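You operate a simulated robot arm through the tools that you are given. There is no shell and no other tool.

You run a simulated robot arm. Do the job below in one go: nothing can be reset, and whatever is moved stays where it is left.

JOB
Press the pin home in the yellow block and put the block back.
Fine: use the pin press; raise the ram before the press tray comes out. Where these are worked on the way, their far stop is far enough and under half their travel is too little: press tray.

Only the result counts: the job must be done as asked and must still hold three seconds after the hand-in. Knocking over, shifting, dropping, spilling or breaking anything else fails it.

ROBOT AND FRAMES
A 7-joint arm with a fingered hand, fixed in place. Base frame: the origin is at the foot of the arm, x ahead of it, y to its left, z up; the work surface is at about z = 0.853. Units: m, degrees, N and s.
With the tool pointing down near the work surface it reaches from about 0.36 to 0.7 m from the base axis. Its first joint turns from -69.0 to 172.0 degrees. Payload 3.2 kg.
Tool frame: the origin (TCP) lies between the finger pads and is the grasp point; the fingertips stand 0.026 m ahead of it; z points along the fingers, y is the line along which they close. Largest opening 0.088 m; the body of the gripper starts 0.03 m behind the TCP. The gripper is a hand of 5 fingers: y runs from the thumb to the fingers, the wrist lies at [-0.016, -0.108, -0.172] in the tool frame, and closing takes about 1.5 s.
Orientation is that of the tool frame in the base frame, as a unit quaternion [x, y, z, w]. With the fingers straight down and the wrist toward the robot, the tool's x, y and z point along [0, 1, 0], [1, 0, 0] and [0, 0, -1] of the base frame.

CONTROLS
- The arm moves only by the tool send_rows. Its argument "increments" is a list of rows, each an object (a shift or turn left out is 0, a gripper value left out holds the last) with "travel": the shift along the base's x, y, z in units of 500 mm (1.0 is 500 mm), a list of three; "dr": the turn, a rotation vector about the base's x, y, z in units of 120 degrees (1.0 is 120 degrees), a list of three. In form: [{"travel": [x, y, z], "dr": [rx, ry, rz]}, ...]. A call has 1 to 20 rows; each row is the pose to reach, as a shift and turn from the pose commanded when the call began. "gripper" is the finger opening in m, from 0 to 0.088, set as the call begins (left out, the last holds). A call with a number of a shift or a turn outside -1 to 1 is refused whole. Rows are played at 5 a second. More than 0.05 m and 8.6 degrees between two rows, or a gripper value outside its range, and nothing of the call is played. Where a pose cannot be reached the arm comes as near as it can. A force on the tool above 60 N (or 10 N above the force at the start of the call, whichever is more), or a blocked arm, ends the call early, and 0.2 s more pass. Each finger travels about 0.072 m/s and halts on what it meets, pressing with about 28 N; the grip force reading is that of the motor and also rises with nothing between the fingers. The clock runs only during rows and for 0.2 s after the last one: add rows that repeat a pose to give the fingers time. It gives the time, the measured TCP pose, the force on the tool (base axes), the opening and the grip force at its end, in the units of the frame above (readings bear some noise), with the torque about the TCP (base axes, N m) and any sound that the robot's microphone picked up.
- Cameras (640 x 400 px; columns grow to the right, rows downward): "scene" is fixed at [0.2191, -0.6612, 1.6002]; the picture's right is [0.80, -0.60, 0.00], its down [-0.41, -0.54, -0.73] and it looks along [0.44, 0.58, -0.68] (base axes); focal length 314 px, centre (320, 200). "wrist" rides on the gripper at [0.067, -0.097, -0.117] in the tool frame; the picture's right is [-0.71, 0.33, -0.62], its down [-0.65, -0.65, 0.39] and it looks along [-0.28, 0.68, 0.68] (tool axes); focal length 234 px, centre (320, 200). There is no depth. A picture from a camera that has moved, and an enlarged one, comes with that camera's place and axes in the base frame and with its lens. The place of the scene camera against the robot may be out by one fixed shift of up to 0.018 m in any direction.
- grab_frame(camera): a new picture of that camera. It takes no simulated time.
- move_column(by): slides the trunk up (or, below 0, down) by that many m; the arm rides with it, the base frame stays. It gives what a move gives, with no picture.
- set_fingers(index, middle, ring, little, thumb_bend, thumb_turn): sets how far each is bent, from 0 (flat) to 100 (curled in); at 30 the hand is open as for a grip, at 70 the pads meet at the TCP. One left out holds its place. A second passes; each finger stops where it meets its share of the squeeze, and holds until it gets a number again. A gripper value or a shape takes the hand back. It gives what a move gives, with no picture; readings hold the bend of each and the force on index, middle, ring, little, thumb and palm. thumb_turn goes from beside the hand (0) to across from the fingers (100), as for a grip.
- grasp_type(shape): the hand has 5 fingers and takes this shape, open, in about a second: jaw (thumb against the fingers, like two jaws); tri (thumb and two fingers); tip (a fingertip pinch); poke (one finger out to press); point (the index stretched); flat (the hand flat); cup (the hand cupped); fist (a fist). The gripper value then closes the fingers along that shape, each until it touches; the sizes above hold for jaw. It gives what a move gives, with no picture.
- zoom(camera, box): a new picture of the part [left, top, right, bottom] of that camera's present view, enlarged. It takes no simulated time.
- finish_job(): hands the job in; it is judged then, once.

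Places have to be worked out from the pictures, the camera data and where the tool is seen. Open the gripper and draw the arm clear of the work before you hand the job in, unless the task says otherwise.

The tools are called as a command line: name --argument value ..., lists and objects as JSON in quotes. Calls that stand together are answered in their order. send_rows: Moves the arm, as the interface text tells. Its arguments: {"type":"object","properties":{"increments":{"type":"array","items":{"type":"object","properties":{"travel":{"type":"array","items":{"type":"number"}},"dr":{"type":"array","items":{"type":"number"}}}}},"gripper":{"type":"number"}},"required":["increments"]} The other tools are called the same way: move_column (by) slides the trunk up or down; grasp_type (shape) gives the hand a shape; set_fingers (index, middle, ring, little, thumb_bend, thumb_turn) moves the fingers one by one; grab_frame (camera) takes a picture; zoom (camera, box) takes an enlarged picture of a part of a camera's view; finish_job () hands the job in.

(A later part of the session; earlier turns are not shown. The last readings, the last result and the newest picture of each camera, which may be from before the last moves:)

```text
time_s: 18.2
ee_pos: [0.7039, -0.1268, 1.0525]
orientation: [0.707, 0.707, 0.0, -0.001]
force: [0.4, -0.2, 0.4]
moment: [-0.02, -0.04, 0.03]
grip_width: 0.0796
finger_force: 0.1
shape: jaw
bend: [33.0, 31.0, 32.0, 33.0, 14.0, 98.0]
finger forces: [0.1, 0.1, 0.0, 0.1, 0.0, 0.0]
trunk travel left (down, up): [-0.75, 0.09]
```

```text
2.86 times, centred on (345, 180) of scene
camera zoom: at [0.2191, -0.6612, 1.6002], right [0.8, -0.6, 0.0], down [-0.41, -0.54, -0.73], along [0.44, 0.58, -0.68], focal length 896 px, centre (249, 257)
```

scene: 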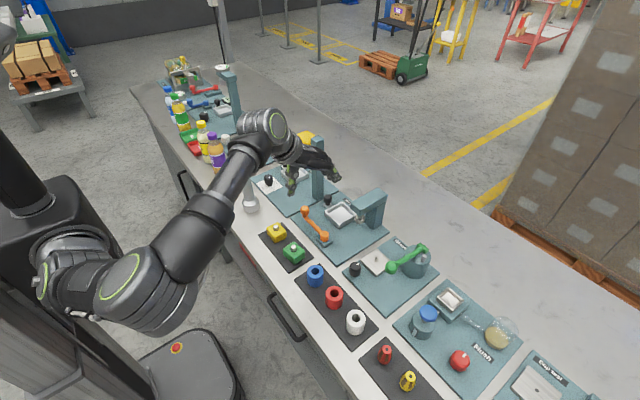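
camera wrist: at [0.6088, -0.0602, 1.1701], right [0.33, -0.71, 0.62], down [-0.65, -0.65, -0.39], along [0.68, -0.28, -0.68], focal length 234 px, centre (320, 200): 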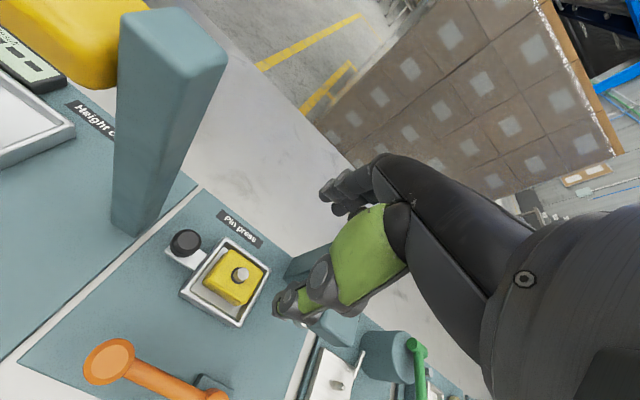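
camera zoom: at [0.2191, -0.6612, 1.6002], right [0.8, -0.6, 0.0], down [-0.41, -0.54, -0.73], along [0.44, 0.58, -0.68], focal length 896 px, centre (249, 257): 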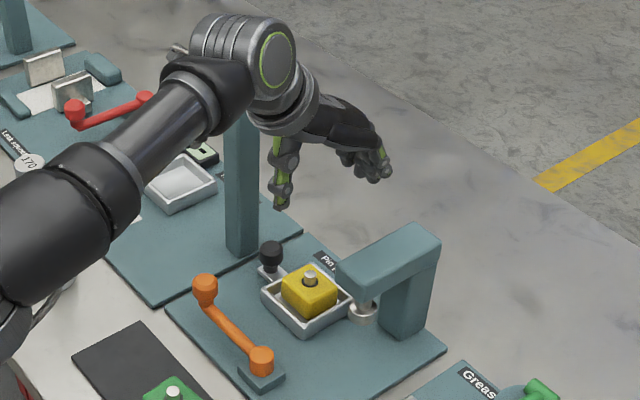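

The block sits well in the tray. To move the tray knob I'll use one finger, so I'll set the poke shape here in the clear and see where the finger ends up.

grasp_type --shape "poke"

grab_frame --camera "wrist"

zoom --camera "scene" --box '[290, 100, 400, 220]'

```text
time_s: 19.1
ee_pos: [0.7052, -0.1258, 1.053]
orientation: [0.707, 0.707, 0.0, 0.0]
force: [-0.7, -0.3, -0.7]
moment: [0.0, -0.01, -0.03]
grip_width: 0.0
finger_force: 0.1
shape: poke
bend: [70.0, 70.0, 99.0, 99.0, 0.0, 100.0]
finger forces: [0.0, 0.0, 0.0, 0.0, 0.0, 0.1]
trunk travel left (down, up): [-0.75, 0.09]
```

```text
taken
camera wrist: at [0.6085, -0.0599, 1.17], right [0.33, -0.71, 0.62], down [-0.65, -0.65, -0.39], along [0.68, -0.28, -0.68], focal length 234 px, centre (320, 200)
```

wrist: 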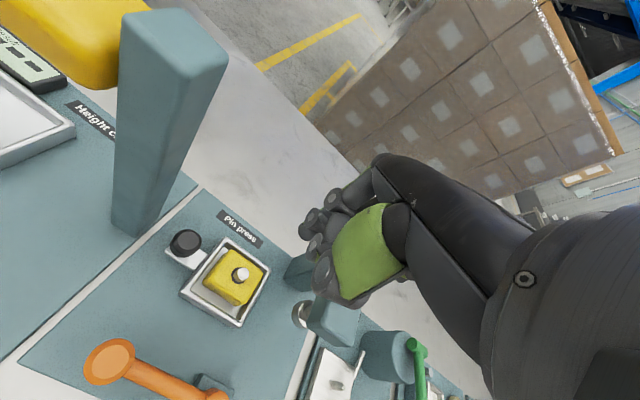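

```text
3.33 times, centred on (345, 160) of scene
camera zoom: at [0.2191, -0.6612, 1.6002], right [0.8, -0.6, 0.0], down [-0.41, -0.54, -0.73], along [0.44, 0.58, -0.68], focal length 1045 px, centre (237, 333)
```

zoom: 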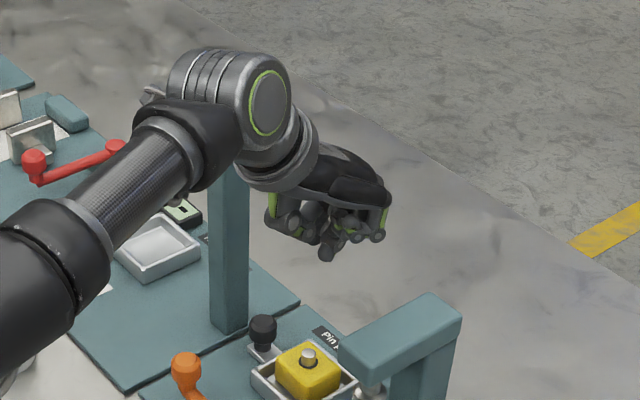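

In the poke shape the fist stays close to the tip. I'll try the point shape, which should give a longer, thinner reach between the post and the press arm.

grasp_type --shape "point"

grab_frame --camera "wrist"

zoom --camera "scene" --box '[290, 100, 400, 220]'

```text
time_s: 20.0
ee_pos: [0.7052, -0.1264, 1.0532]
orientation: [0.707, 0.708, 0.0, 0.0]
force: [0.1, 0.4, -0.7]
moment: [-0.01, 0.0, -0.02]
grip_width: 0.0001
finger_force: 0.2
shape: point
bend: [20.0, 100.0, 100.0, 100.0, 99.0, 86.0]
finger forces: [0.1, 0.1, 0.0, 0.0, 0.0, 0.0]
trunk travel left (down, up): [-0.75, 0.09]
```

```text
taken
camera wrist: at [0.6085, -0.0599, 1.17], right [0.33, -0.71, 0.62], down [-0.65, -0.65, -0.39], along [0.68, -0.28, -0.68], focal length 234 px, centre (320, 200)
```

wrist: 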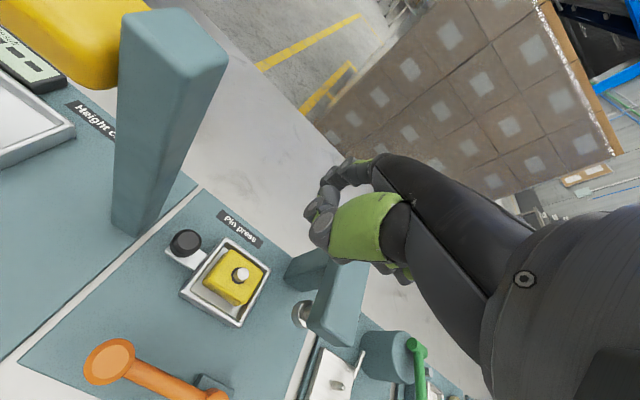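

```text
3.33 times, centred on (345, 160) of scene
camera zoom: at [0.2191, -0.6612, 1.6002], right [0.8, -0.6, 0.0], down [-0.41, -0.54, -0.73], along [0.44, 0.58, -0.68], focal length 1045 px, centre (237, 333)
```

zoom: 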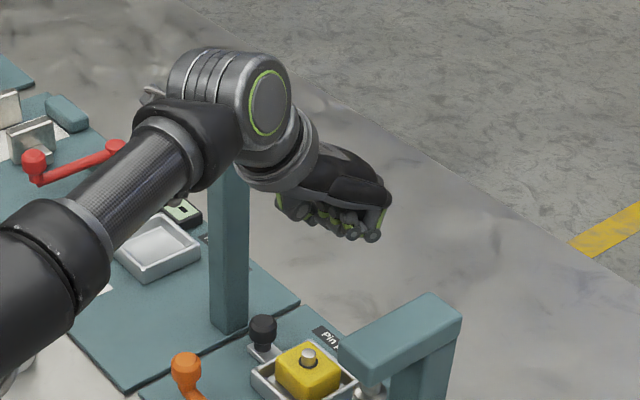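

zoom --camera "wrist" --box '[270, 130, 430, 310]'

zoom --camera "scene" --box '[335, 120, 385, 185]'

```text
2.22 times, centred on (350, 220) of wrist
camera zoom: at [0.6085, -0.0599, 1.17], right [0.33, -0.71, 0.62], down [-0.65, -0.65, -0.39], along [0.68, -0.28, -0.68], focal length 520 px, centre (253, 156)
```

zoom: 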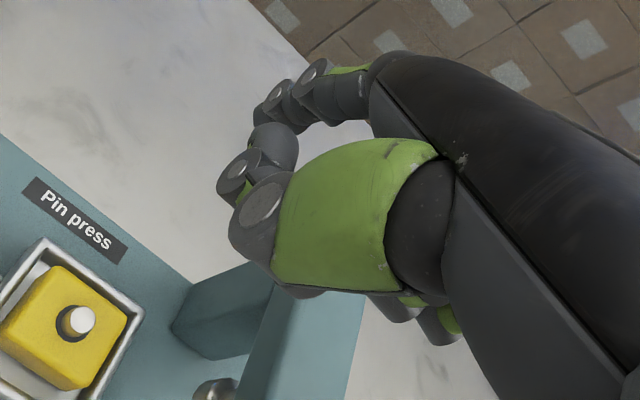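

```text
6.15 times, centred on (360, 152) of scene
camera zoom: at [0.2191, -0.6612, 1.6002], right [0.8, -0.6, 0.0], down [-0.41, -0.54, -0.73], along [0.44, 0.58, -0.68], focal length 1930 px, centre (74, 492)
```

zoom: 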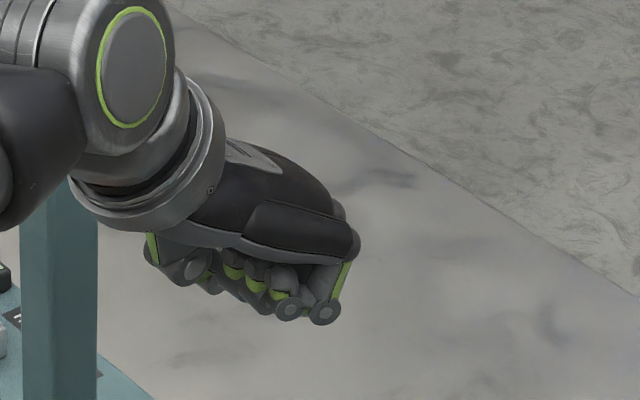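

The index is not clearly visible, so I'll straighten it explicitly and look again.

set_fingers --index 0 --middle 100 --ring 100 --little 100

zoom --camera "wrist" --box '[270, 130, 430, 310]'

zoom --camera "scene" --box '[335, 120, 385, 185]'

```text
time_s: 21.0
ee_pos: [0.7038, -0.1256, 1.0532]
orientation: [0.707, 0.708, 0.0, 0.0]
force: [-0.2, -0.6, 0.1]
moment: [0.0, -0.03, 0.0]
grip_width: 0.0458
finger_force: 0.0
shape: fingers
bend: [0.0, 100.0, 100.0, 100.0, 99.0, 86.0]
finger forces: [0.0, 0.1, 0.0, 0.1, 0.1, 0.0]
trunk travel left (down, up): [-0.75, 0.09]
```

```text
2.22 times, centred on (350, 220) of wrist
camera zoom: at [0.6085, -0.0599, 1.17], right [0.33, -0.71, 0.62], down [-0.65, -0.65, -0.39], along [0.68, -0.28, -0.68], focal length 520 px, centre (253, 156)
```

zoom: 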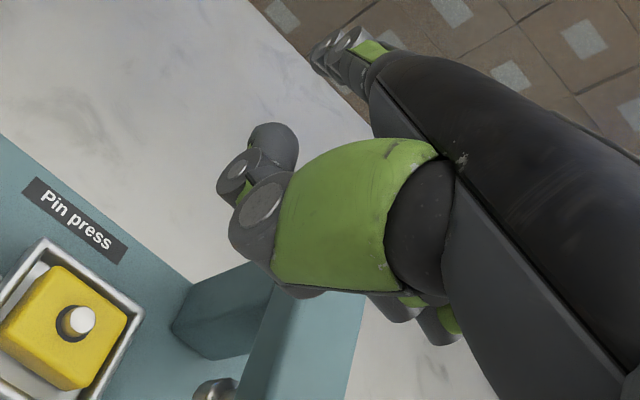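

```text
6.15 times, centred on (360, 152) of scene
camera zoom: at [0.2191, -0.6612, 1.6002], right [0.8, -0.6, 0.0], down [-0.41, -0.54, -0.73], along [0.44, 0.58, -0.68], focal length 1930 px, centre (74, 492)
```

zoom: 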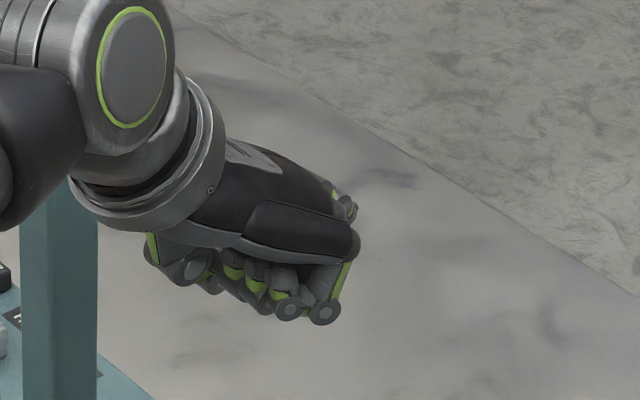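

With bend 0 the index sticks forward on the hand's +y side, and with the "point" shape (bend 20) its tip drops well below the fist. That reach stays clear of the press arm and the lever. I'll restore the point shape and measure the knob and the post precisely.

grasp_type --shape "point"

zoom --camera "wrist" --box '[90, 160, 290, 340]'

zoom --camera "wrist" --box '[290, 130, 400, 230]'

```text
time_s: 21.9
ee_pos: [0.7041, -0.1252, 1.0517]
orientation: [0.707, 0.707, 0.0, 0.0]
force: [0.1, -0.2, -1.1]
moment: [0.01, 0.02, -0.01]
grip_width: 0.0
finger_force: 0.0
shape: point
bend: [20.0, 100.0, 100.0, 100.0, 99.0, 86.0]
finger forces: [0.0, 0.0, 0.0, 0.1, 0.1, 0.0]
trunk travel left (down, up): [-0.75, 0.09]
```

```text
2.22 times, centred on (190, 250) of wrist
camera zoom: at [0.6085, -0.0599, 1.17], right [0.33, -0.71, 0.62], down [-0.65, -0.65, -0.39], along [0.68, -0.28, -0.68], focal length 520 px, centre (609, 89)
```

zoom: 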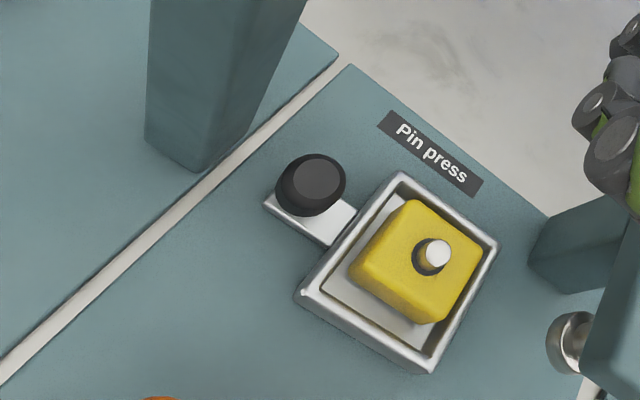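

```text
4.00 times, centred on (345, 180) of wrist
camera zoom: at [0.6085, -0.0599, 1.17], right [0.33, -0.71, 0.62], down [-0.65, -0.65, -0.39], along [0.68, -0.28, -0.68], focal length 937 px, centre (220, 280)
```

zoom: 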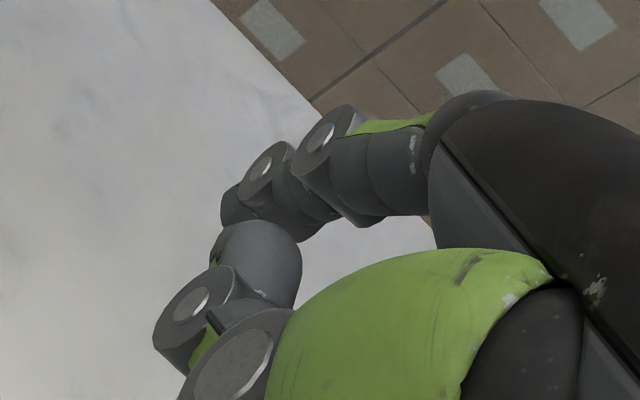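

The knob centre is about (0.700, -0.059) with a radius of 0.016. The post's near face starts at x=0.688 and its edge is at y=-0.016. I'll retreat in x first, then shift to y≈-0.03 in front of the knob, and look at the index tip.

send_rows --increments '[{"travel": [-0.08, 0, 0]}, {"travel": [-0.16, 0, 0]}, {"travel": [-0.23, 0, 0]}, {"travel": [-0.23, 0.06, -0.04]}, {"travel": [-0.23, 0.12, -0.08]}, {"travel": [-0.23, 0.17, -0.12]}, {"travel": [-0.23, 0.17, -0.16]}, {"travel": [-0.23, 0.17, -0.16]}]'

grab_frame --camera "wrist"

zoom --camera "scene" --box '[270, 130, 380, 240]'

```text
time_s: 23.7
ee_pos: [0.5879, -0.0423, 0.9722]
orientation: [0.707, 0.707, -0.001, 0.001]
force: [-0.5, -0.4, 0.3]
moment: [0.0, 0.0, 0.0]
grip_width: 0.0
finger_force: 0.1
shape: point
bend: [20.0, 100.0, 100.0, 100.0, 99.0, 86.0]
finger forces: [0.0, 0.1, 0.1, 0.0, 0.1, 0.1]
trunk travel left (down, up): [-0.75, 0.09]
```

```text
taken
camera wrist: at [0.4913, 0.0241, 1.0894], right [0.33, -0.71, 0.62], down [-0.65, -0.65, -0.39], along [0.68, -0.28, -0.68], focal length 234 px, centre (320, 200)
```

wrist: 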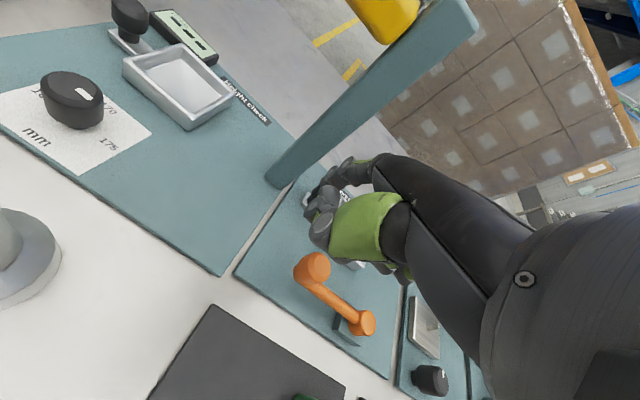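

```text
3.64 times, centred on (325, 185) of scene
camera zoom: at [0.2191, -0.6612, 1.6002], right [0.8, -0.6, 0.0], down [-0.41, -0.54, -0.73], along [0.44, 0.58, -0.68], focal length 1140 px, centre (302, 254)
```

zoom: 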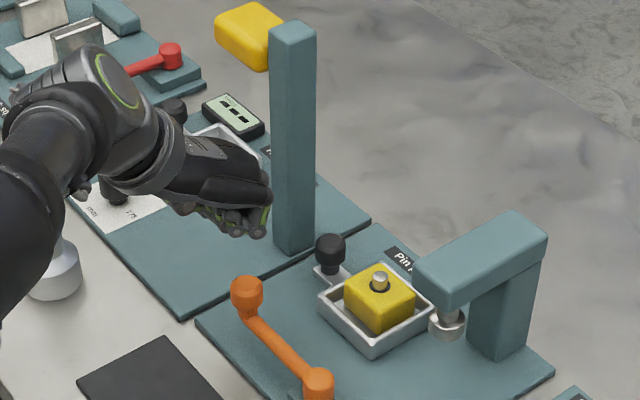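

The tip is hidden from the scene camera but visible in the wrist view. I'll descend here, in front of the post and knob in x, and check the clearance over the lever knob.

send_rows --increments '[{"travel": [0, 0, -0.04]}, {"travel": [0, 0, -0.075]}, {"travel": [0, 0, -0.09]}, {"travel": [0, 0, -0.09]}]'

zoom --camera "wrist" --box '[250, 120, 410, 290]'

zoom --camera "scene" --box '[270, 150, 370, 240]'

```text
time_s: 24.7
ee_pos: [0.5871, -0.0421, 0.9292]
orientation: [0.708, 0.707, 0.001, 0.0]
force: [0.5, 0.2, -0.1]
moment: [0.0, -0.01, -0.01]
grip_width: 0.0
finger_force: 0.2
shape: point
bend: [20.0, 100.0, 100.0, 100.0, 99.0, 86.0]
finger forces: [0.1, 0.0, 0.1, 0.1, 0.0, 0.0]
trunk travel left (down, up): [-0.75, 0.09]
```

```text
2.35 times, centred on (330, 205) of wrist
camera zoom: at [0.4918, 0.0242, 1.0453], right [0.33, -0.71, 0.62], down [-0.65, -0.65, -0.39], along [0.68, -0.28, -0.68], focal length 551 px, centre (296, 188)
```

zoom: 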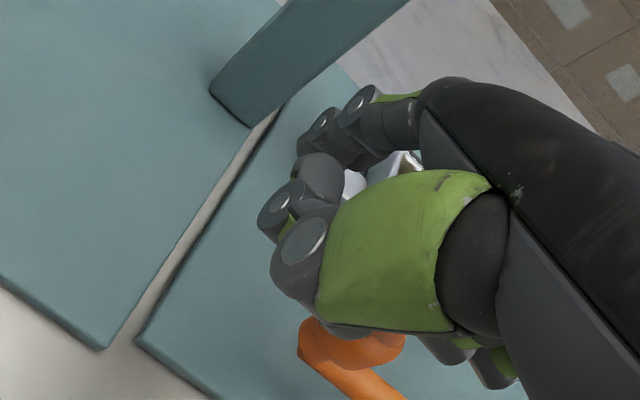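

```text
4.44 times, centred on (320, 195) of scene
camera zoom: at [0.2191, -0.6612, 1.6002], right [0.8, -0.6, 0.0], down [-0.41, -0.54, -0.73], along [0.44, 0.58, -0.68], focal length 1394 px, centre (320, 222)
```

zoom: 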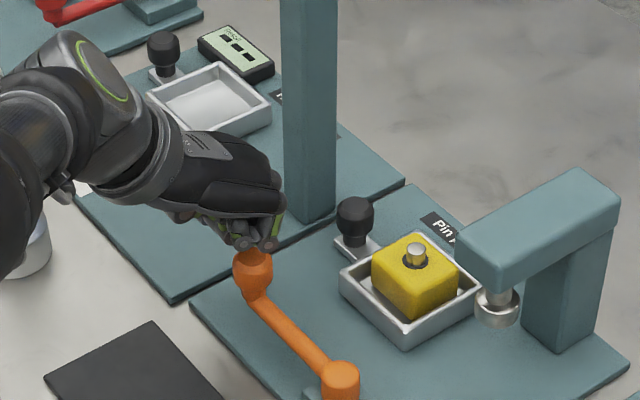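

The scene view shows that the index tip sits only about 3 cm below the fist. A pinch on the knob with the hand yawed -45° would keep the fist away from both the post and the press arm, and would let me slide the tray both ways. I'll rise, yaw, and look at the "tip" shape.

send_rows --increments '[{"travel": [0, 0, 0.06]}, {"travel": [-0.02, 0, 0.14]}, {"travel": [-0.04, 0, 0.2], "dr": [0, 0, -0.06]}, {"travel": [-0.04, 0, 0.22], "dr": [0, 0, -0.12]}, {"travel": [-0.04, 0, 0.22], "dr": [0, 0, -0.18]}, {"travel": [-0.04, 0, 0.22], "dr": [0, 0, -0.25]}, {"travel": [-0.04, 0, 0.22], "dr": [0, 0, -0.31]}, {"travel": [-0.04, 0, 0.22], "dr": [0, 0, -0.375]}, {"travel": [-0.04, 0, 0.22], "dr": [0, 0, -0.375]}]'

grasp_type --shape "tip"

grab_frame --camera "wrist"

zoom --camera "scene" --box '[240, 90, 360, 220]'

```text
time_s: 26.7
ee_pos: [0.5673, -0.0417, 1.038]
orientation: [0.924, 0.382, 0.0, -0.001]
force: [0.8, -0.3, 0.6]
moment: [0.0, -0.01, 0.01]
grip_width: 0.0
finger_force: 0.1
shape: point
bend: [20.0, 100.0, 100.0, 100.0, 99.0, 86.0]
finger forces: [0.0, 0.0, 0.0, 0.0, 0.1, 0.1]
trunk travel left (down, up): [-0.75, 0.09]
```

```text
time_s: 27.6
ee_pos: [0.5683, -0.0416, 1.0385]
orientation: [0.924, 0.383, 0.0, 0.0]
force: [-0.1, -0.9, -0.9]
moment: [-0.01, -0.02, -0.02]
grip_width: 0.088
finger_force: 0.1
shape: tip
bend: [30.0, 98.0, 99.0, 99.0, 30.0, 97.0]
finger forces: [0.0, 0.1, 0.0, 0.0, 0.0, 0.0]
trunk travel left (down, up): [-0.75, 0.09]
```

```text
taken
camera wrist: at [0.548, 0.0748, 1.1556], right [-0.27, -0.74, 0.62], down [-0.92, 0.0, -0.39], along [0.28, -0.68, -0.68], focal length 234 px, centre (320, 200)
```

wrist: 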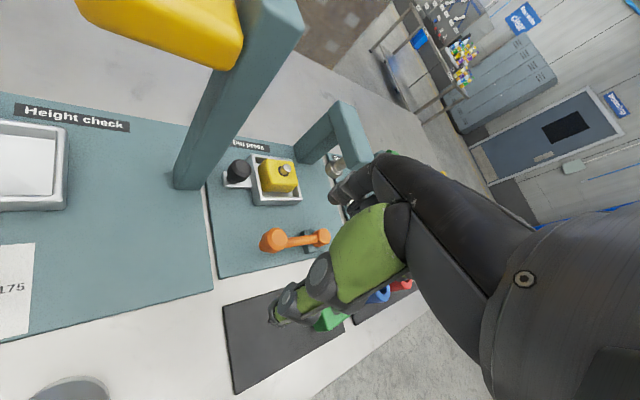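

```text
3.08 times, centred on (300, 155) of scene
camera zoom: at [0.2191, -0.6612, 1.6002], right [0.8, -0.6, 0.0], down [-0.41, -0.54, -0.73], along [0.44, 0.58, -0.68], focal length 965 px, centre (382, 338)
```

zoom: 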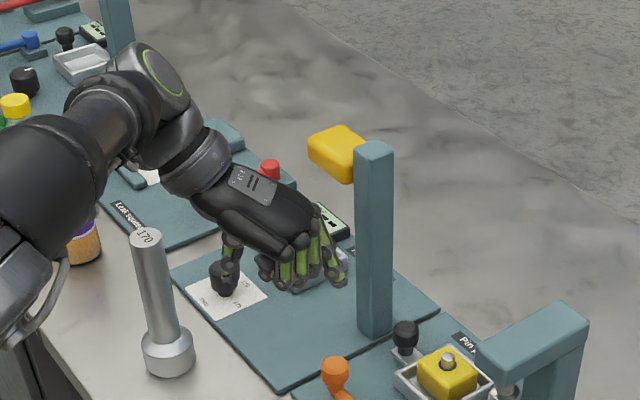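

In the tip shape at -45° the palm edge would come too close to the post. A straight index, yawed -30° and pitched 30° further down, should reach the knob with the fist kept behind x≈0.665, so I'll set that up here in the clear.

grasp_type --shape "point"

set_fingers --index 0

send_rows --increments '[{"dr": [0, 0, 0.06]}, {"dr": [0, 0, 0.125]}, {"dr": [0, 0, 0.125]}]'

send_rows --increments '[{"dr": [0.03, 0.052, 0]}, {"dr": [0.06, 0.104, 0]}, {"dr": [0.09, 0.156, 0]}, {"dr": [0.125, 0.2165, 0]}, {"dr": [0.125, 0.2165, 0]}]'

grab_frame --camera "wrist"

zoom --camera "scene" --box '[250, 90, 370, 220]'

```text
time_s: 28.5
ee_pos: [0.5683, -0.0412, 1.0379]
orientation: [0.924, 0.383, 0.001, 0.0]
force: [1.1, -0.2, -0.6]
moment: [0.02, 0.02, 0.0]
grip_width: 0.0838
finger_force: 0.0
shape: point
bend: [20.0, 100.0, 100.0, 100.0, 99.0, 86.0]
finger forces: [0.1, 0.0, 0.1, 0.0, 0.0, 0.0]
trunk travel left (down, up): [-0.75, 0.09]
```

```text
time_s: 29.5
ee_pos: [0.5691, -0.0403, 1.0378]
orientation: [0.924, 0.382, 0.0, 0.0]
force: [-0.1, -0.4, 0.5]
moment: [0.01, 0.01, 0.04]
grip_width: 0.0458
finger_force: 0.1
shape: fingers
bend: [0.0, 100.0, 100.0, 100.0, 99.0, 86.0]
finger forces: [0.0, 0.1, 0.0, 0.1, 0.0, 0.0]
trunk travel left (down, up): [-0.75, 0.09]
```

```text
time_s: 30.3
ee_pos: [0.5685, -0.04, 1.0399]
orientation: [0.866, 0.501, 0.0, 0.001]
force: [-0.2, 0.7, 0.4]
moment: [0.0, 0.02, 0.01]
grip_width: 0.0456
finger_force: 0.1
shape: fingers
bend: [0.0, 100.0, 100.0, 100.0, 99.0, 86.0]
finger forces: [0.1, 0.0, 0.0, 0.1, 0.0, 0.1]
trunk travel left (down, up): [-0.75, 0.09]
```

```text
time_s: 31.5
ee_pos: [0.568, -0.0414, 1.0395]
orientation: [0.836, 0.483, -0.129, -0.225]
force: [0.3, -0.4, 0.6]
moment: [-0.05, 0.0, 0.03]
grip_width: 0.0459
finger_force: 0.1
shape: fingers
bend: [0.0, 100.0, 100.0, 100.0, 99.0, 86.0]
finger forces: [0.1, 0.1, 0.1, 0.1, 0.1, 0.0]
trunk travel left (down, up): [-0.75, 0.09]
```

```text
taken
camera wrist: at [0.5804, 0.0288, 1.1893], right [0.17, -0.91, 0.37], down [-0.98, -0.18, -0.01], along [0.08, -0.36, -0.93], focal length 234 px, centre (320, 200)
```

wrist: 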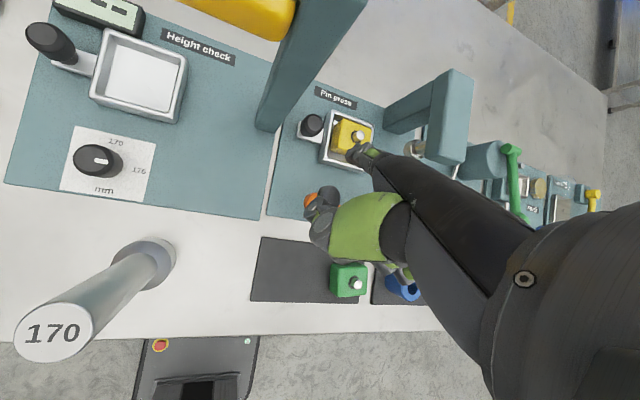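

```text
3.08 times, centred on (310, 155) of scene
camera zoom: at [0.2191, -0.6612, 1.6002], right [0.8, -0.6, 0.0], down [-0.41, -0.54, -0.73], along [0.44, 0.58, -0.68], focal length 965 px, centre (351, 338)
```

zoom: 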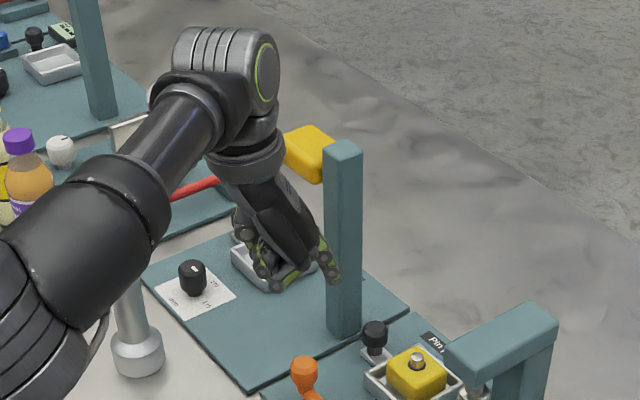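

The tip triangulates to about (0.6445, -0.066, 1.002), which matches the prediction, with the fist 5 cm above it. I'll move so the tip is in front of the gap between knob and post, then descend and look.

send_rows --increments '[{"travel": [0.015, 0.036, 0]}, {"travel": [0.031, 0.072, 0]}, {"travel": [0.031, 0.072, -0.08]}, {"travel": [0.031, 0.072, -0.15]}, {"travel": [0.031, 0.072, -0.2]}, {"travel": [0.031, 0.072, -0.229]}, {"travel": [0.031, 0.072, -0.229]}]'

zoom --camera "wrist" --box '[240, 60, 440, 240]'

zoom --camera "scene" --box '[280, 140, 380, 240]'

```text
time_s: 33.1
ee_pos: [0.5817, -0.0043, 0.9243]
orientation: [0.837, 0.483, -0.129, -0.224]
force: [0.2, -0.2, 0.9]
moment: [-0.02, 0.01, -0.01]
grip_width: 0.046
finger_force: 0.0
shape: fingers
bend: [0.0, 100.0, 100.0, 100.0, 99.0, 86.0]
finger forces: [0.0, 0.0, 0.0, 0.0, 0.0, 0.0]
trunk travel left (down, up): [-0.75, 0.09]
```

```text
2.22 times, centred on (340, 150) of wrist
camera zoom: at [0.595, 0.0663, 1.0738], right [0.17, -0.91, 0.37], down [-0.98, -0.18, -0.01], along [0.08, -0.37, -0.93], focal length 520 px, centre (276, 311)
```

zoom: 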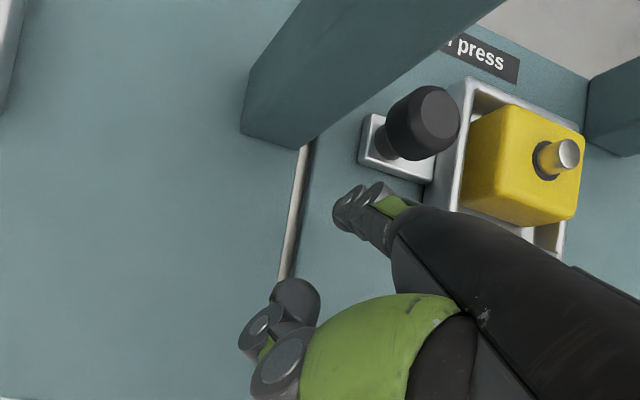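

```text
4.00 times, centred on (330, 190) of scene
camera zoom: at [0.2191, -0.6612, 1.6002], right [0.8, -0.6, 0.0], down [-0.41, -0.54, -0.73], along [0.44, 0.58, -0.68], focal length 1254 px, centre (280, 240)
```

zoom: 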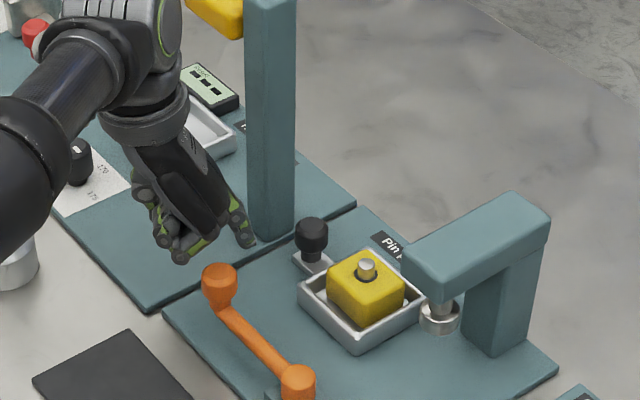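

The tip is at about (0.656, -0.032, 0.884), as planned. I'll move it forward beside the knob, between the knob and the post, and re-check.

send_rows --increments '[{"travel": [0.025, 0, 0]}, {"travel": [0.05, -0.004, 0]}, {"travel": [0.06, -0.006, 0]}, {"travel": [0.06, -0.006, 0]}]'

zoom --camera "wrist" --box '[240, 60, 440, 240]'

zoom --camera "scene" --box '[280, 140, 380, 240]'

```text
time_s: 34.1
ee_pos: [0.6132, -0.0076, 0.925]
orientation: [0.837, 0.482, -0.129, -0.224]
force: [-0.3, -0.5, 0.3]
moment: [-0.02, 0.01, -0.04]
grip_width: 0.0462
finger_force: 0.0
shape: fingers
bend: [0.0, 100.0, 100.0, 100.0, 99.0, 86.0]
finger forces: [0.1, 0.0, 0.0, 0.0, 0.0, 0.0]
trunk travel left (down, up): [-0.75, 0.09]
```

```text
2.22 times, centred on (340, 150) of wrist
camera zoom: at [0.626, 0.0633, 1.0738], right [0.17, -0.91, 0.37], down [-0.98, -0.18, -0.01], along [0.08, -0.37, -0.93], focal length 520 px, centre (276, 311)
```

zoom: 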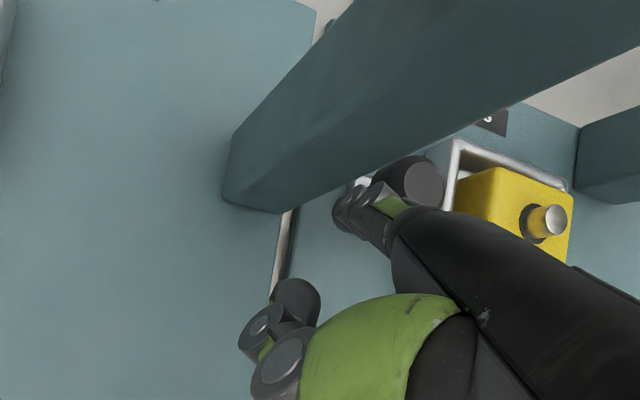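

```text
4.00 times, centred on (330, 190) of scene
camera zoom: at [0.2191, -0.6612, 1.6002], right [0.8, -0.6, 0.0], down [-0.41, -0.54, -0.73], along [0.44, 0.58, -0.68], focal length 1254 px, centre (280, 240)
```

zoom: 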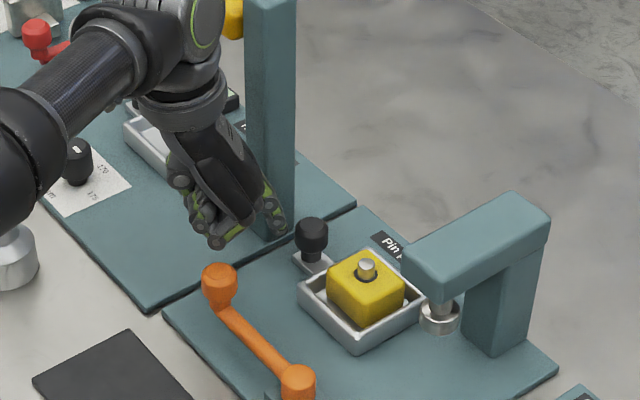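

The tip is beside the knob, clear of the post. I'll push along -y by about 3.5 cm and check that the tray follows.

send_rows --increments '[{"travel": [0, -0.012, 0]}, {"travel": [0, -0.024, 0]}, {"travel": [0, -0.036, 0]}, {"travel": [0, -0.048, 0]}, {"travel": [0, -0.06, 0]}, {"travel": [0, -0.07, 0]}, {"travel": [0, -0.07, 0]}]'

zoom --camera "wrist" --box '[240, 60, 440, 240]'

zoom --camera "scene" --box '[280, 140, 380, 240]'

```text
time_s: 35.7
ee_pos: [0.6147, -0.0428, 0.9228]
orientation: [0.837, 0.482, -0.13, -0.224]
force: [-0.7, -1.6, -0.3]
moment: [-0.05, 0.01, -0.1]
grip_width: 0.0459
finger_force: 0.9
shape: fingers
bend: [0.0, 100.0, 100.0, 100.0, 99.0, 86.0]
finger forces: [1.0, 0.0, 0.0, 0.0, 0.1, 0.0]
trunk travel left (down, up): [-0.75, 0.09]
```

```text
2.22 times, centred on (340, 150) of wrist
camera zoom: at [0.6267, 0.0269, 1.0743], right [0.16, -0.91, 0.37], down [-0.98, -0.18, -0.01], along [0.08, -0.37, -0.93], focal length 520 px, centre (276, 311)
```

zoom: 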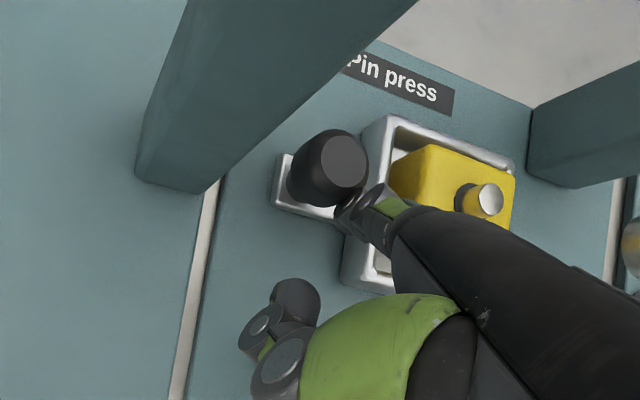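

```text
4.00 times, centred on (330, 190) of scene
camera zoom: at [0.2191, -0.6612, 1.6002], right [0.8, -0.6, 0.0], down [-0.41, -0.54, -0.73], along [0.44, 0.58, -0.68], focal length 1254 px, centre (280, 240)
```

zoom: 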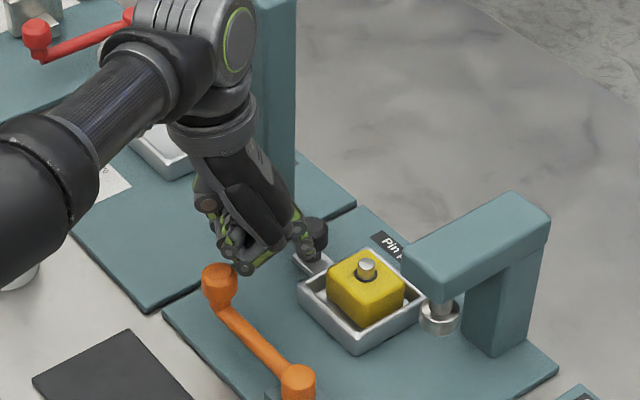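

The tray did not move. The tip slid past the robot side of the knob, so it needs to reach further in x. I'll back out the same way and reduce the yaw to -10° so the finger fits the gap parallel to x.

send_rows --increments '[{"travel": [0, 0.02, 0]}, {"travel": [0, 0.045, 0]}, {"travel": [0, 0.072, 0]}, {"travel": [-0.03, 0.074, 0]}, {"travel": [-0.068, 0.074, 0]}, {"travel": [-0.068, 0.06, 0], "dr": [0, 0, 0.05]}, {"travel": [-0.068, 0.035, 0], "dr": [0, 0, 0.11]}, {"travel": [-0.068, 0.012, 0], "dr": [0, 0, 0.167]}, {"travel": [-0.068, 0.012, 0], "dr": [0, 0, 0.167]}]'

zoom --camera "wrist" --box '[240, 60, 440, 240]'

zoom --camera "scene" --box '[280, 140, 380, 240]'

```text
time_s: 37.7
ee_pos: [0.5785, -0.0369, 0.9244]
orientation: [0.74, 0.622, -0.166, -0.198]
force: [-0.6, 1.5, 3.1]
moment: [-0.13, -0.06, 0.05]
grip_width: 0.0458
finger_force: 1.6
shape: fingers
bend: [0.0, 100.0, 100.0, 100.0, 99.0, 86.0]
finger forces: [0.1, 0.0, 3.5, 0.0, 0.0, 0.1]
trunk travel left (down, up): [-0.75, 0.09]
```

```text
2.22 times, centred on (340, 150) of wrist
camera zoom: at [0.5674, 0.0329, 1.0746], right [0.47, -0.8, 0.37], down [-0.86, -0.51, -0.01], along [0.2, -0.32, -0.93], focal length 520 px, centre (276, 311)
```

zoom: 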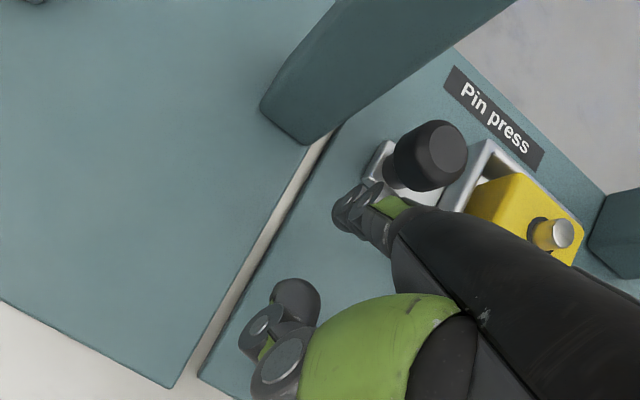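

```text
4.00 times, centred on (330, 190) of scene
camera zoom: at [0.2191, -0.6612, 1.6002], right [0.8, -0.6, 0.0], down [-0.41, -0.54, -0.73], along [0.44, 0.58, -0.68], focal length 1254 px, centre (280, 240)
```

zoom: 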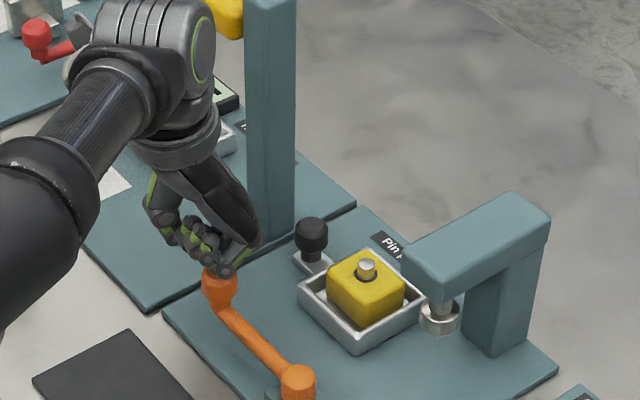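

The ring finger is touching the lever knob lightly at 3.5 N. I'll lift straight up 2.5 cm right away.

send_rows --increments '[{"travel": [0, 0, 0.02]}, {"travel": [0, 0, 0.05]}, {"travel": [0, 0, 0.05]}]'

zoom --camera "scene" --box '[280, 140, 380, 240]'

```text
time_s: 38.5
ee_pos: [0.5792, -0.0372, 0.9499]
orientation: [0.74, 0.621, -0.168, -0.199]
force: [0.8, 0.2, 0.1]
moment: [0.01, -0.02, 0.01]
grip_width: 0.0457
finger_force: 0.0
shape: fingers
bend: [0.0, 100.0, 100.0, 100.0, 99.0, 86.0]
finger forces: [0.0, 0.0, 0.0, 0.0, 0.0, 0.0]
trunk travel left (down, up): [-0.75, 0.09]
```

```text
4.00 times, centred on (330, 190) of scene
camera zoom: at [0.2191, -0.6612, 1.6002], right [0.8, -0.6, 0.0], down [-0.41, -0.54, -0.73], along [0.44, 0.58, -0.68], focal length 1254 px, centre (280, 240)
```

zoom: 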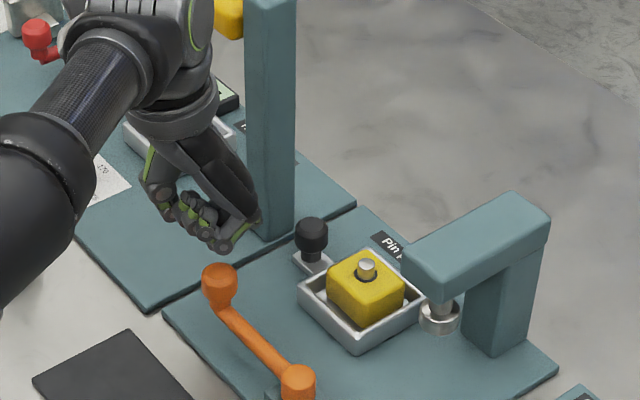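

The lever is untouched. I'll approach from above instead: move forward at this height so the tip is above the gap, with the fist beyond the lever knob, then look before descending.

send_rows --increments '[{"travel": [0.03, 0.004, 0]}, {"travel": [0.06, 0.004, 0]}, {"travel": [0.09, 0.004, 0]}, {"travel": [0.09, 0.004, 0]}]'

zoom --camera "wrist" --box '[240, 60, 440, 240]'

zoom --camera "scene" --box '[280, 140, 380, 240]'

```text
time_s: 39.5
ee_pos: [0.623, -0.0354, 0.9484]
orientation: [0.74, 0.621, -0.165, -0.199]
force: [-0.1, -0.7, -0.5]
moment: [0.0, -0.02, -0.04]
grip_width: 0.046
finger_force: 0.1
shape: fingers
bend: [0.0, 100.0, 100.0, 100.0, 99.0, 86.0]
finger forces: [0.1, 0.1, 0.1, 0.0, 0.1, 0.0]
trunk travel left (down, up): [-0.75, 0.09]
```

```text
2.22 times, centred on (340, 150) of wrist
camera zoom: at [0.6105, 0.034, 1.0989], right [0.47, -0.8, 0.37], down [-0.86, -0.51, -0.01], along [0.2, -0.32, -0.93], focal length 520 px, centre (276, 311)
```

zoom: 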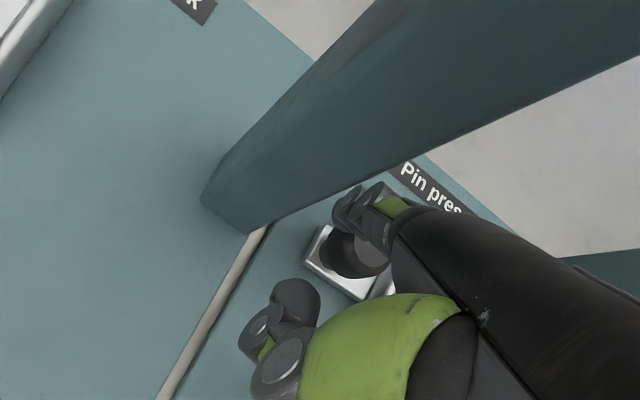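

```text
4.00 times, centred on (330, 190) of scene
camera zoom: at [0.2191, -0.6612, 1.6002], right [0.8, -0.6, 0.0], down [-0.41, -0.54, -0.73], along [0.44, 0.58, -0.68], focal length 1254 px, centre (280, 240)
```

zoom: 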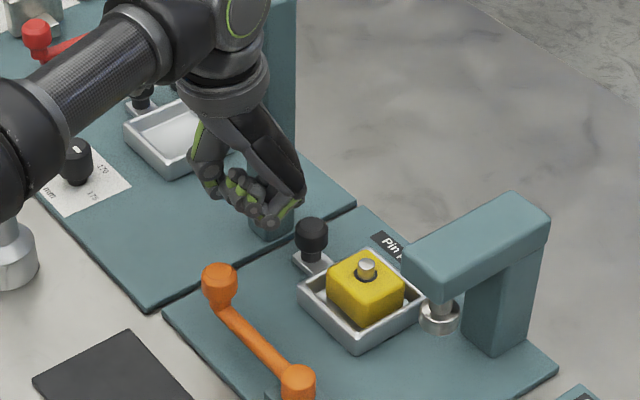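

The tip is at about (0.702, -0.033, 0.914), just above and beside the knob. I'll nudge +y 3 mm and descend into the gap.

send_rows --increments '[{"travel": [0, 0.007, 0]}, {"travel": [0, 0.007, -0.02]}, {"travel": [0, 0.007, -0.042]}, {"travel": [0, 0.007, -0.042]}]'

zoom --camera "wrist" --box '[240, 60, 440, 240]'

zoom --camera "scene" --box '[280, 140, 380, 240]'

```text
time_s: 40.5
ee_pos: [0.6236, -0.0319, 0.9297]
orientation: [0.74, 0.622, -0.167, -0.197]
force: [0.1, -0.1, -1.5]
moment: [0.02, -0.01, 0.0]
grip_width: 0.046
finger_force: 0.1
shape: fingers
bend: [0.0, 100.0, 100.0, 100.0, 99.0, 86.0]
finger forces: [0.0, 0.0, 0.1, 0.0, 0.1, 0.0]
out of reach, approached as far as the arm can: row 3
trunk travel left (down, up): [-0.75, 0.09]
```

```text
2.22 times, centred on (340, 150) of wrist
camera zoom: at [0.6105, 0.0388, 1.0785], right [0.47, -0.8, 0.37], down [-0.86, -0.51, -0.01], along [0.2, -0.32, -0.93], focal length 520 px, centre (276, 311)
```

zoom: 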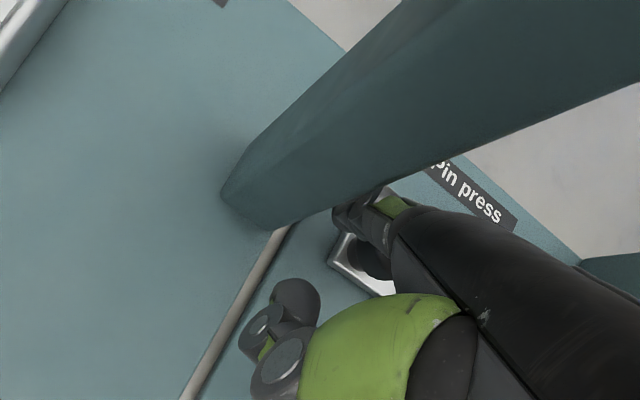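

```text
4.00 times, centred on (330, 190) of scene
camera zoom: at [0.2191, -0.6612, 1.6002], right [0.8, -0.6, 0.0], down [-0.41, -0.54, -0.73], along [0.44, 0.58, -0.68], focal length 1254 px, centre (280, 240)
```

zoom: 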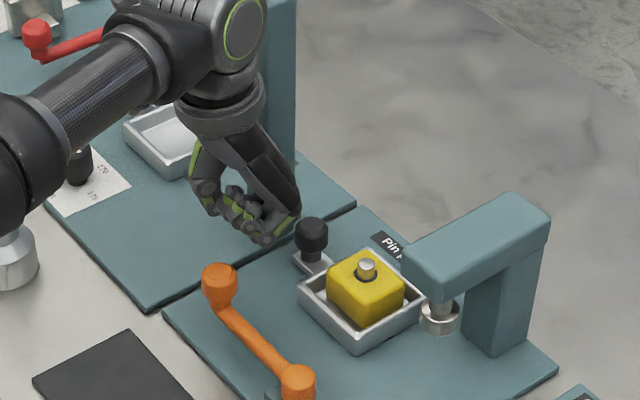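

The arm stopped about 3 mm short of the commanded height, leaving the tip near z=0.893, level with the knob head. I'll push along -y now.

send_rows --increments '[{"travel": [0, -0.012, 0]}, {"travel": [0, -0.024, 0]}, {"travel": [0, -0.036, 0]}, {"travel": [0, -0.048, 0]}, {"travel": [0, -0.06, 0]}, {"travel": [0, -0.07, 0]}, {"travel": [0, -0.07, 0]}]'

zoom --camera "wrist" --box '[240, 60, 440, 240]'

zoom --camera "scene" --box '[280, 140, 380, 240]'

```text
time_s: 42.1
ee_pos: [0.6237, -0.0659, 0.9287]
orientation: [0.74, 0.621, -0.166, -0.199]
force: [0.0, 0.3, -0.2]
moment: [0.0, 0.0, 0.05]
grip_width: 0.046
finger_force: 0.1
shape: fingers
bend: [0.0, 100.0, 100.0, 100.0, 99.0, 86.0]
finger forces: [0.3, 0.1, 0.1, 0.1, 0.0, 0.0]
trunk travel left (down, up): [-0.75, 0.09]
```

```text
2.22 times, centred on (340, 150) of wrist
camera zoom: at [0.6121, 0.0035, 1.0783], right [0.47, -0.8, 0.37], down [-0.86, -0.51, -0.01], along [0.2, -0.32, -0.93], focal length 520 px, centre (276, 311)
```

zoom: 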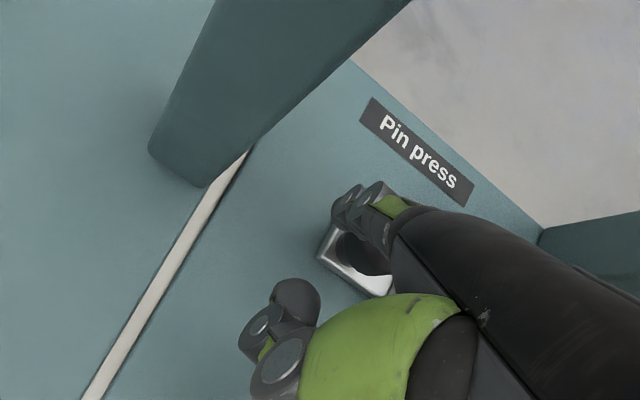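

```text
4.00 times, centred on (330, 190) of scene
camera zoom: at [0.2191, -0.6612, 1.6002], right [0.8, -0.6, 0.0], down [-0.41, -0.54, -0.73], along [0.44, 0.58, -0.68], focal length 1254 px, centre (280, 240)
```

zoom: 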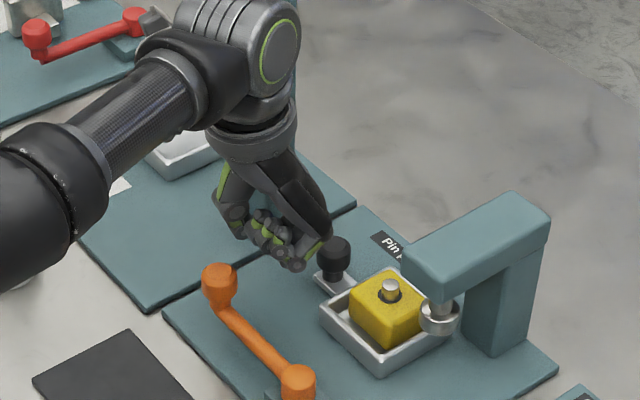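

The tray follows the finger with almost no force. I'll continue pushing and watch the press arm.

send_rows --increments '[{"travel": [0, -0.012, 0]}, {"travel": [0, -0.024, 0]}, {"travel": [0, -0.036, 0]}, {"travel": [0, -0.048, 0]}, {"travel": [0, -0.06, 0]}, {"travel": [0, -0.06, 0]}]'

zoom --camera "wrist" --box '[240, 60, 440, 240]'

zoom --camera "scene" --box '[280, 140, 380, 240]'

```text
time_s: 43.5
ee_pos: [0.6255, -0.0963, 0.928]
orientation: [0.74, 0.621, -0.166, -0.198]
force: [0.1, 0.2, 0.3]
moment: [0.0, 0.01, 0.01]
grip_width: 0.0459
finger_force: 0.2
shape: fingers
bend: [0.0, 100.0, 100.0, 100.0, 99.0, 86.0]
finger forces: [0.1, 0.0, 0.1, 0.0, 0.1, 0.0]
trunk travel left (down, up): [-0.75, 0.09]
```

```text
2.22 times, centred on (340, 150) of wrist
camera zoom: at [0.6126, -0.0262, 1.0785], right [0.47, -0.8, 0.37], down [-0.86, -0.51, -0.01], along [0.2, -0.32, -0.93], focal length 520 px, centre (276, 311)
```

zoom: 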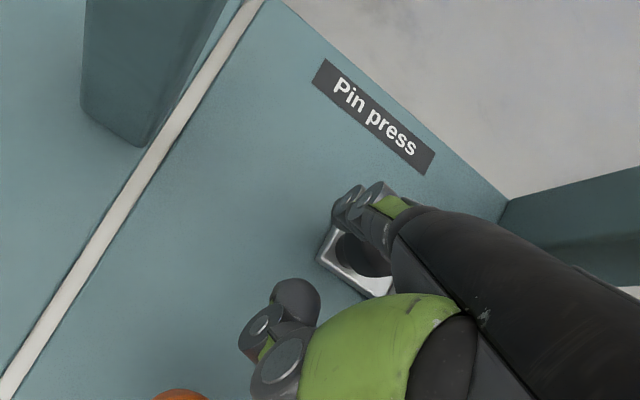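

```text
4.00 times, centred on (330, 190) of scene
camera zoom: at [0.2191, -0.6612, 1.6002], right [0.8, -0.6, 0.0], down [-0.41, -0.54, -0.73], along [0.44, 0.58, -0.68], focal length 1254 px, centre (280, 240)
```

zoom: 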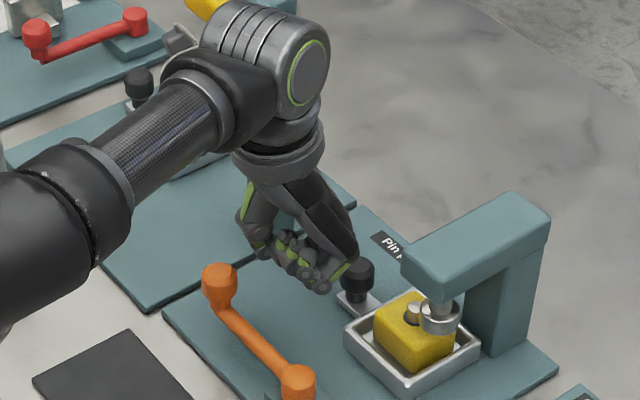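

The tray is about two thirds in and the pin still clears the ram. I'll continue in small steps and look for the stop.

send_rows --increments '[{"travel": [0, -0.008, 0]}, {"travel": [0, -0.016, 0]}, {"travel": [0, -0.024, 0]}, {"travel": [0, -0.032, 0]}, {"travel": [0, -0.04, 0]}, {"travel": [0, -0.04, 0]}]'

zoom --camera "scene" --box '[300, 150, 390, 240]'

```text
time_s: 44.9
ee_pos: [0.6255, -0.1177, 0.9292]
orientation: [0.74, 0.621, -0.167, -0.199]
force: [0.1, -0.1, 0.6]
moment: [0.0, -0.02, 0.01]
grip_width: 0.0458
finger_force: 0.1
shape: fingers
bend: [0.0, 100.0, 100.0, 100.0, 99.0, 86.0]
finger forces: [0.0, 0.0, 0.0, 0.0, 0.0, 0.1]
trunk travel left (down, up): [-0.75, 0.09]
```

```text
4.44 times, centred on (345, 195) of scene
camera zoom: at [0.2191, -0.6612, 1.6002], right [0.8, -0.6, 0.0], down [-0.41, -0.54, -0.73], along [0.44, 0.58, -0.68], focal length 1394 px, centre (209, 222)
```

zoom: 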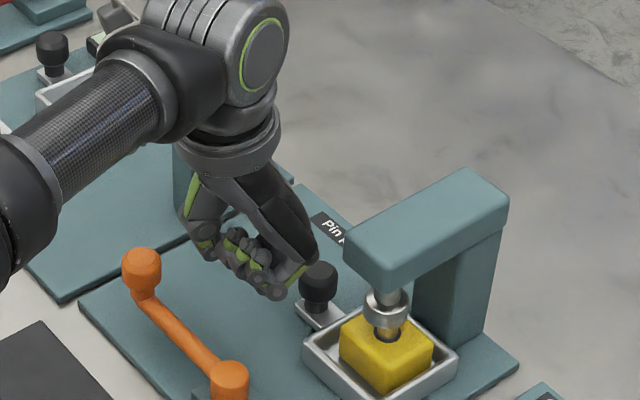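

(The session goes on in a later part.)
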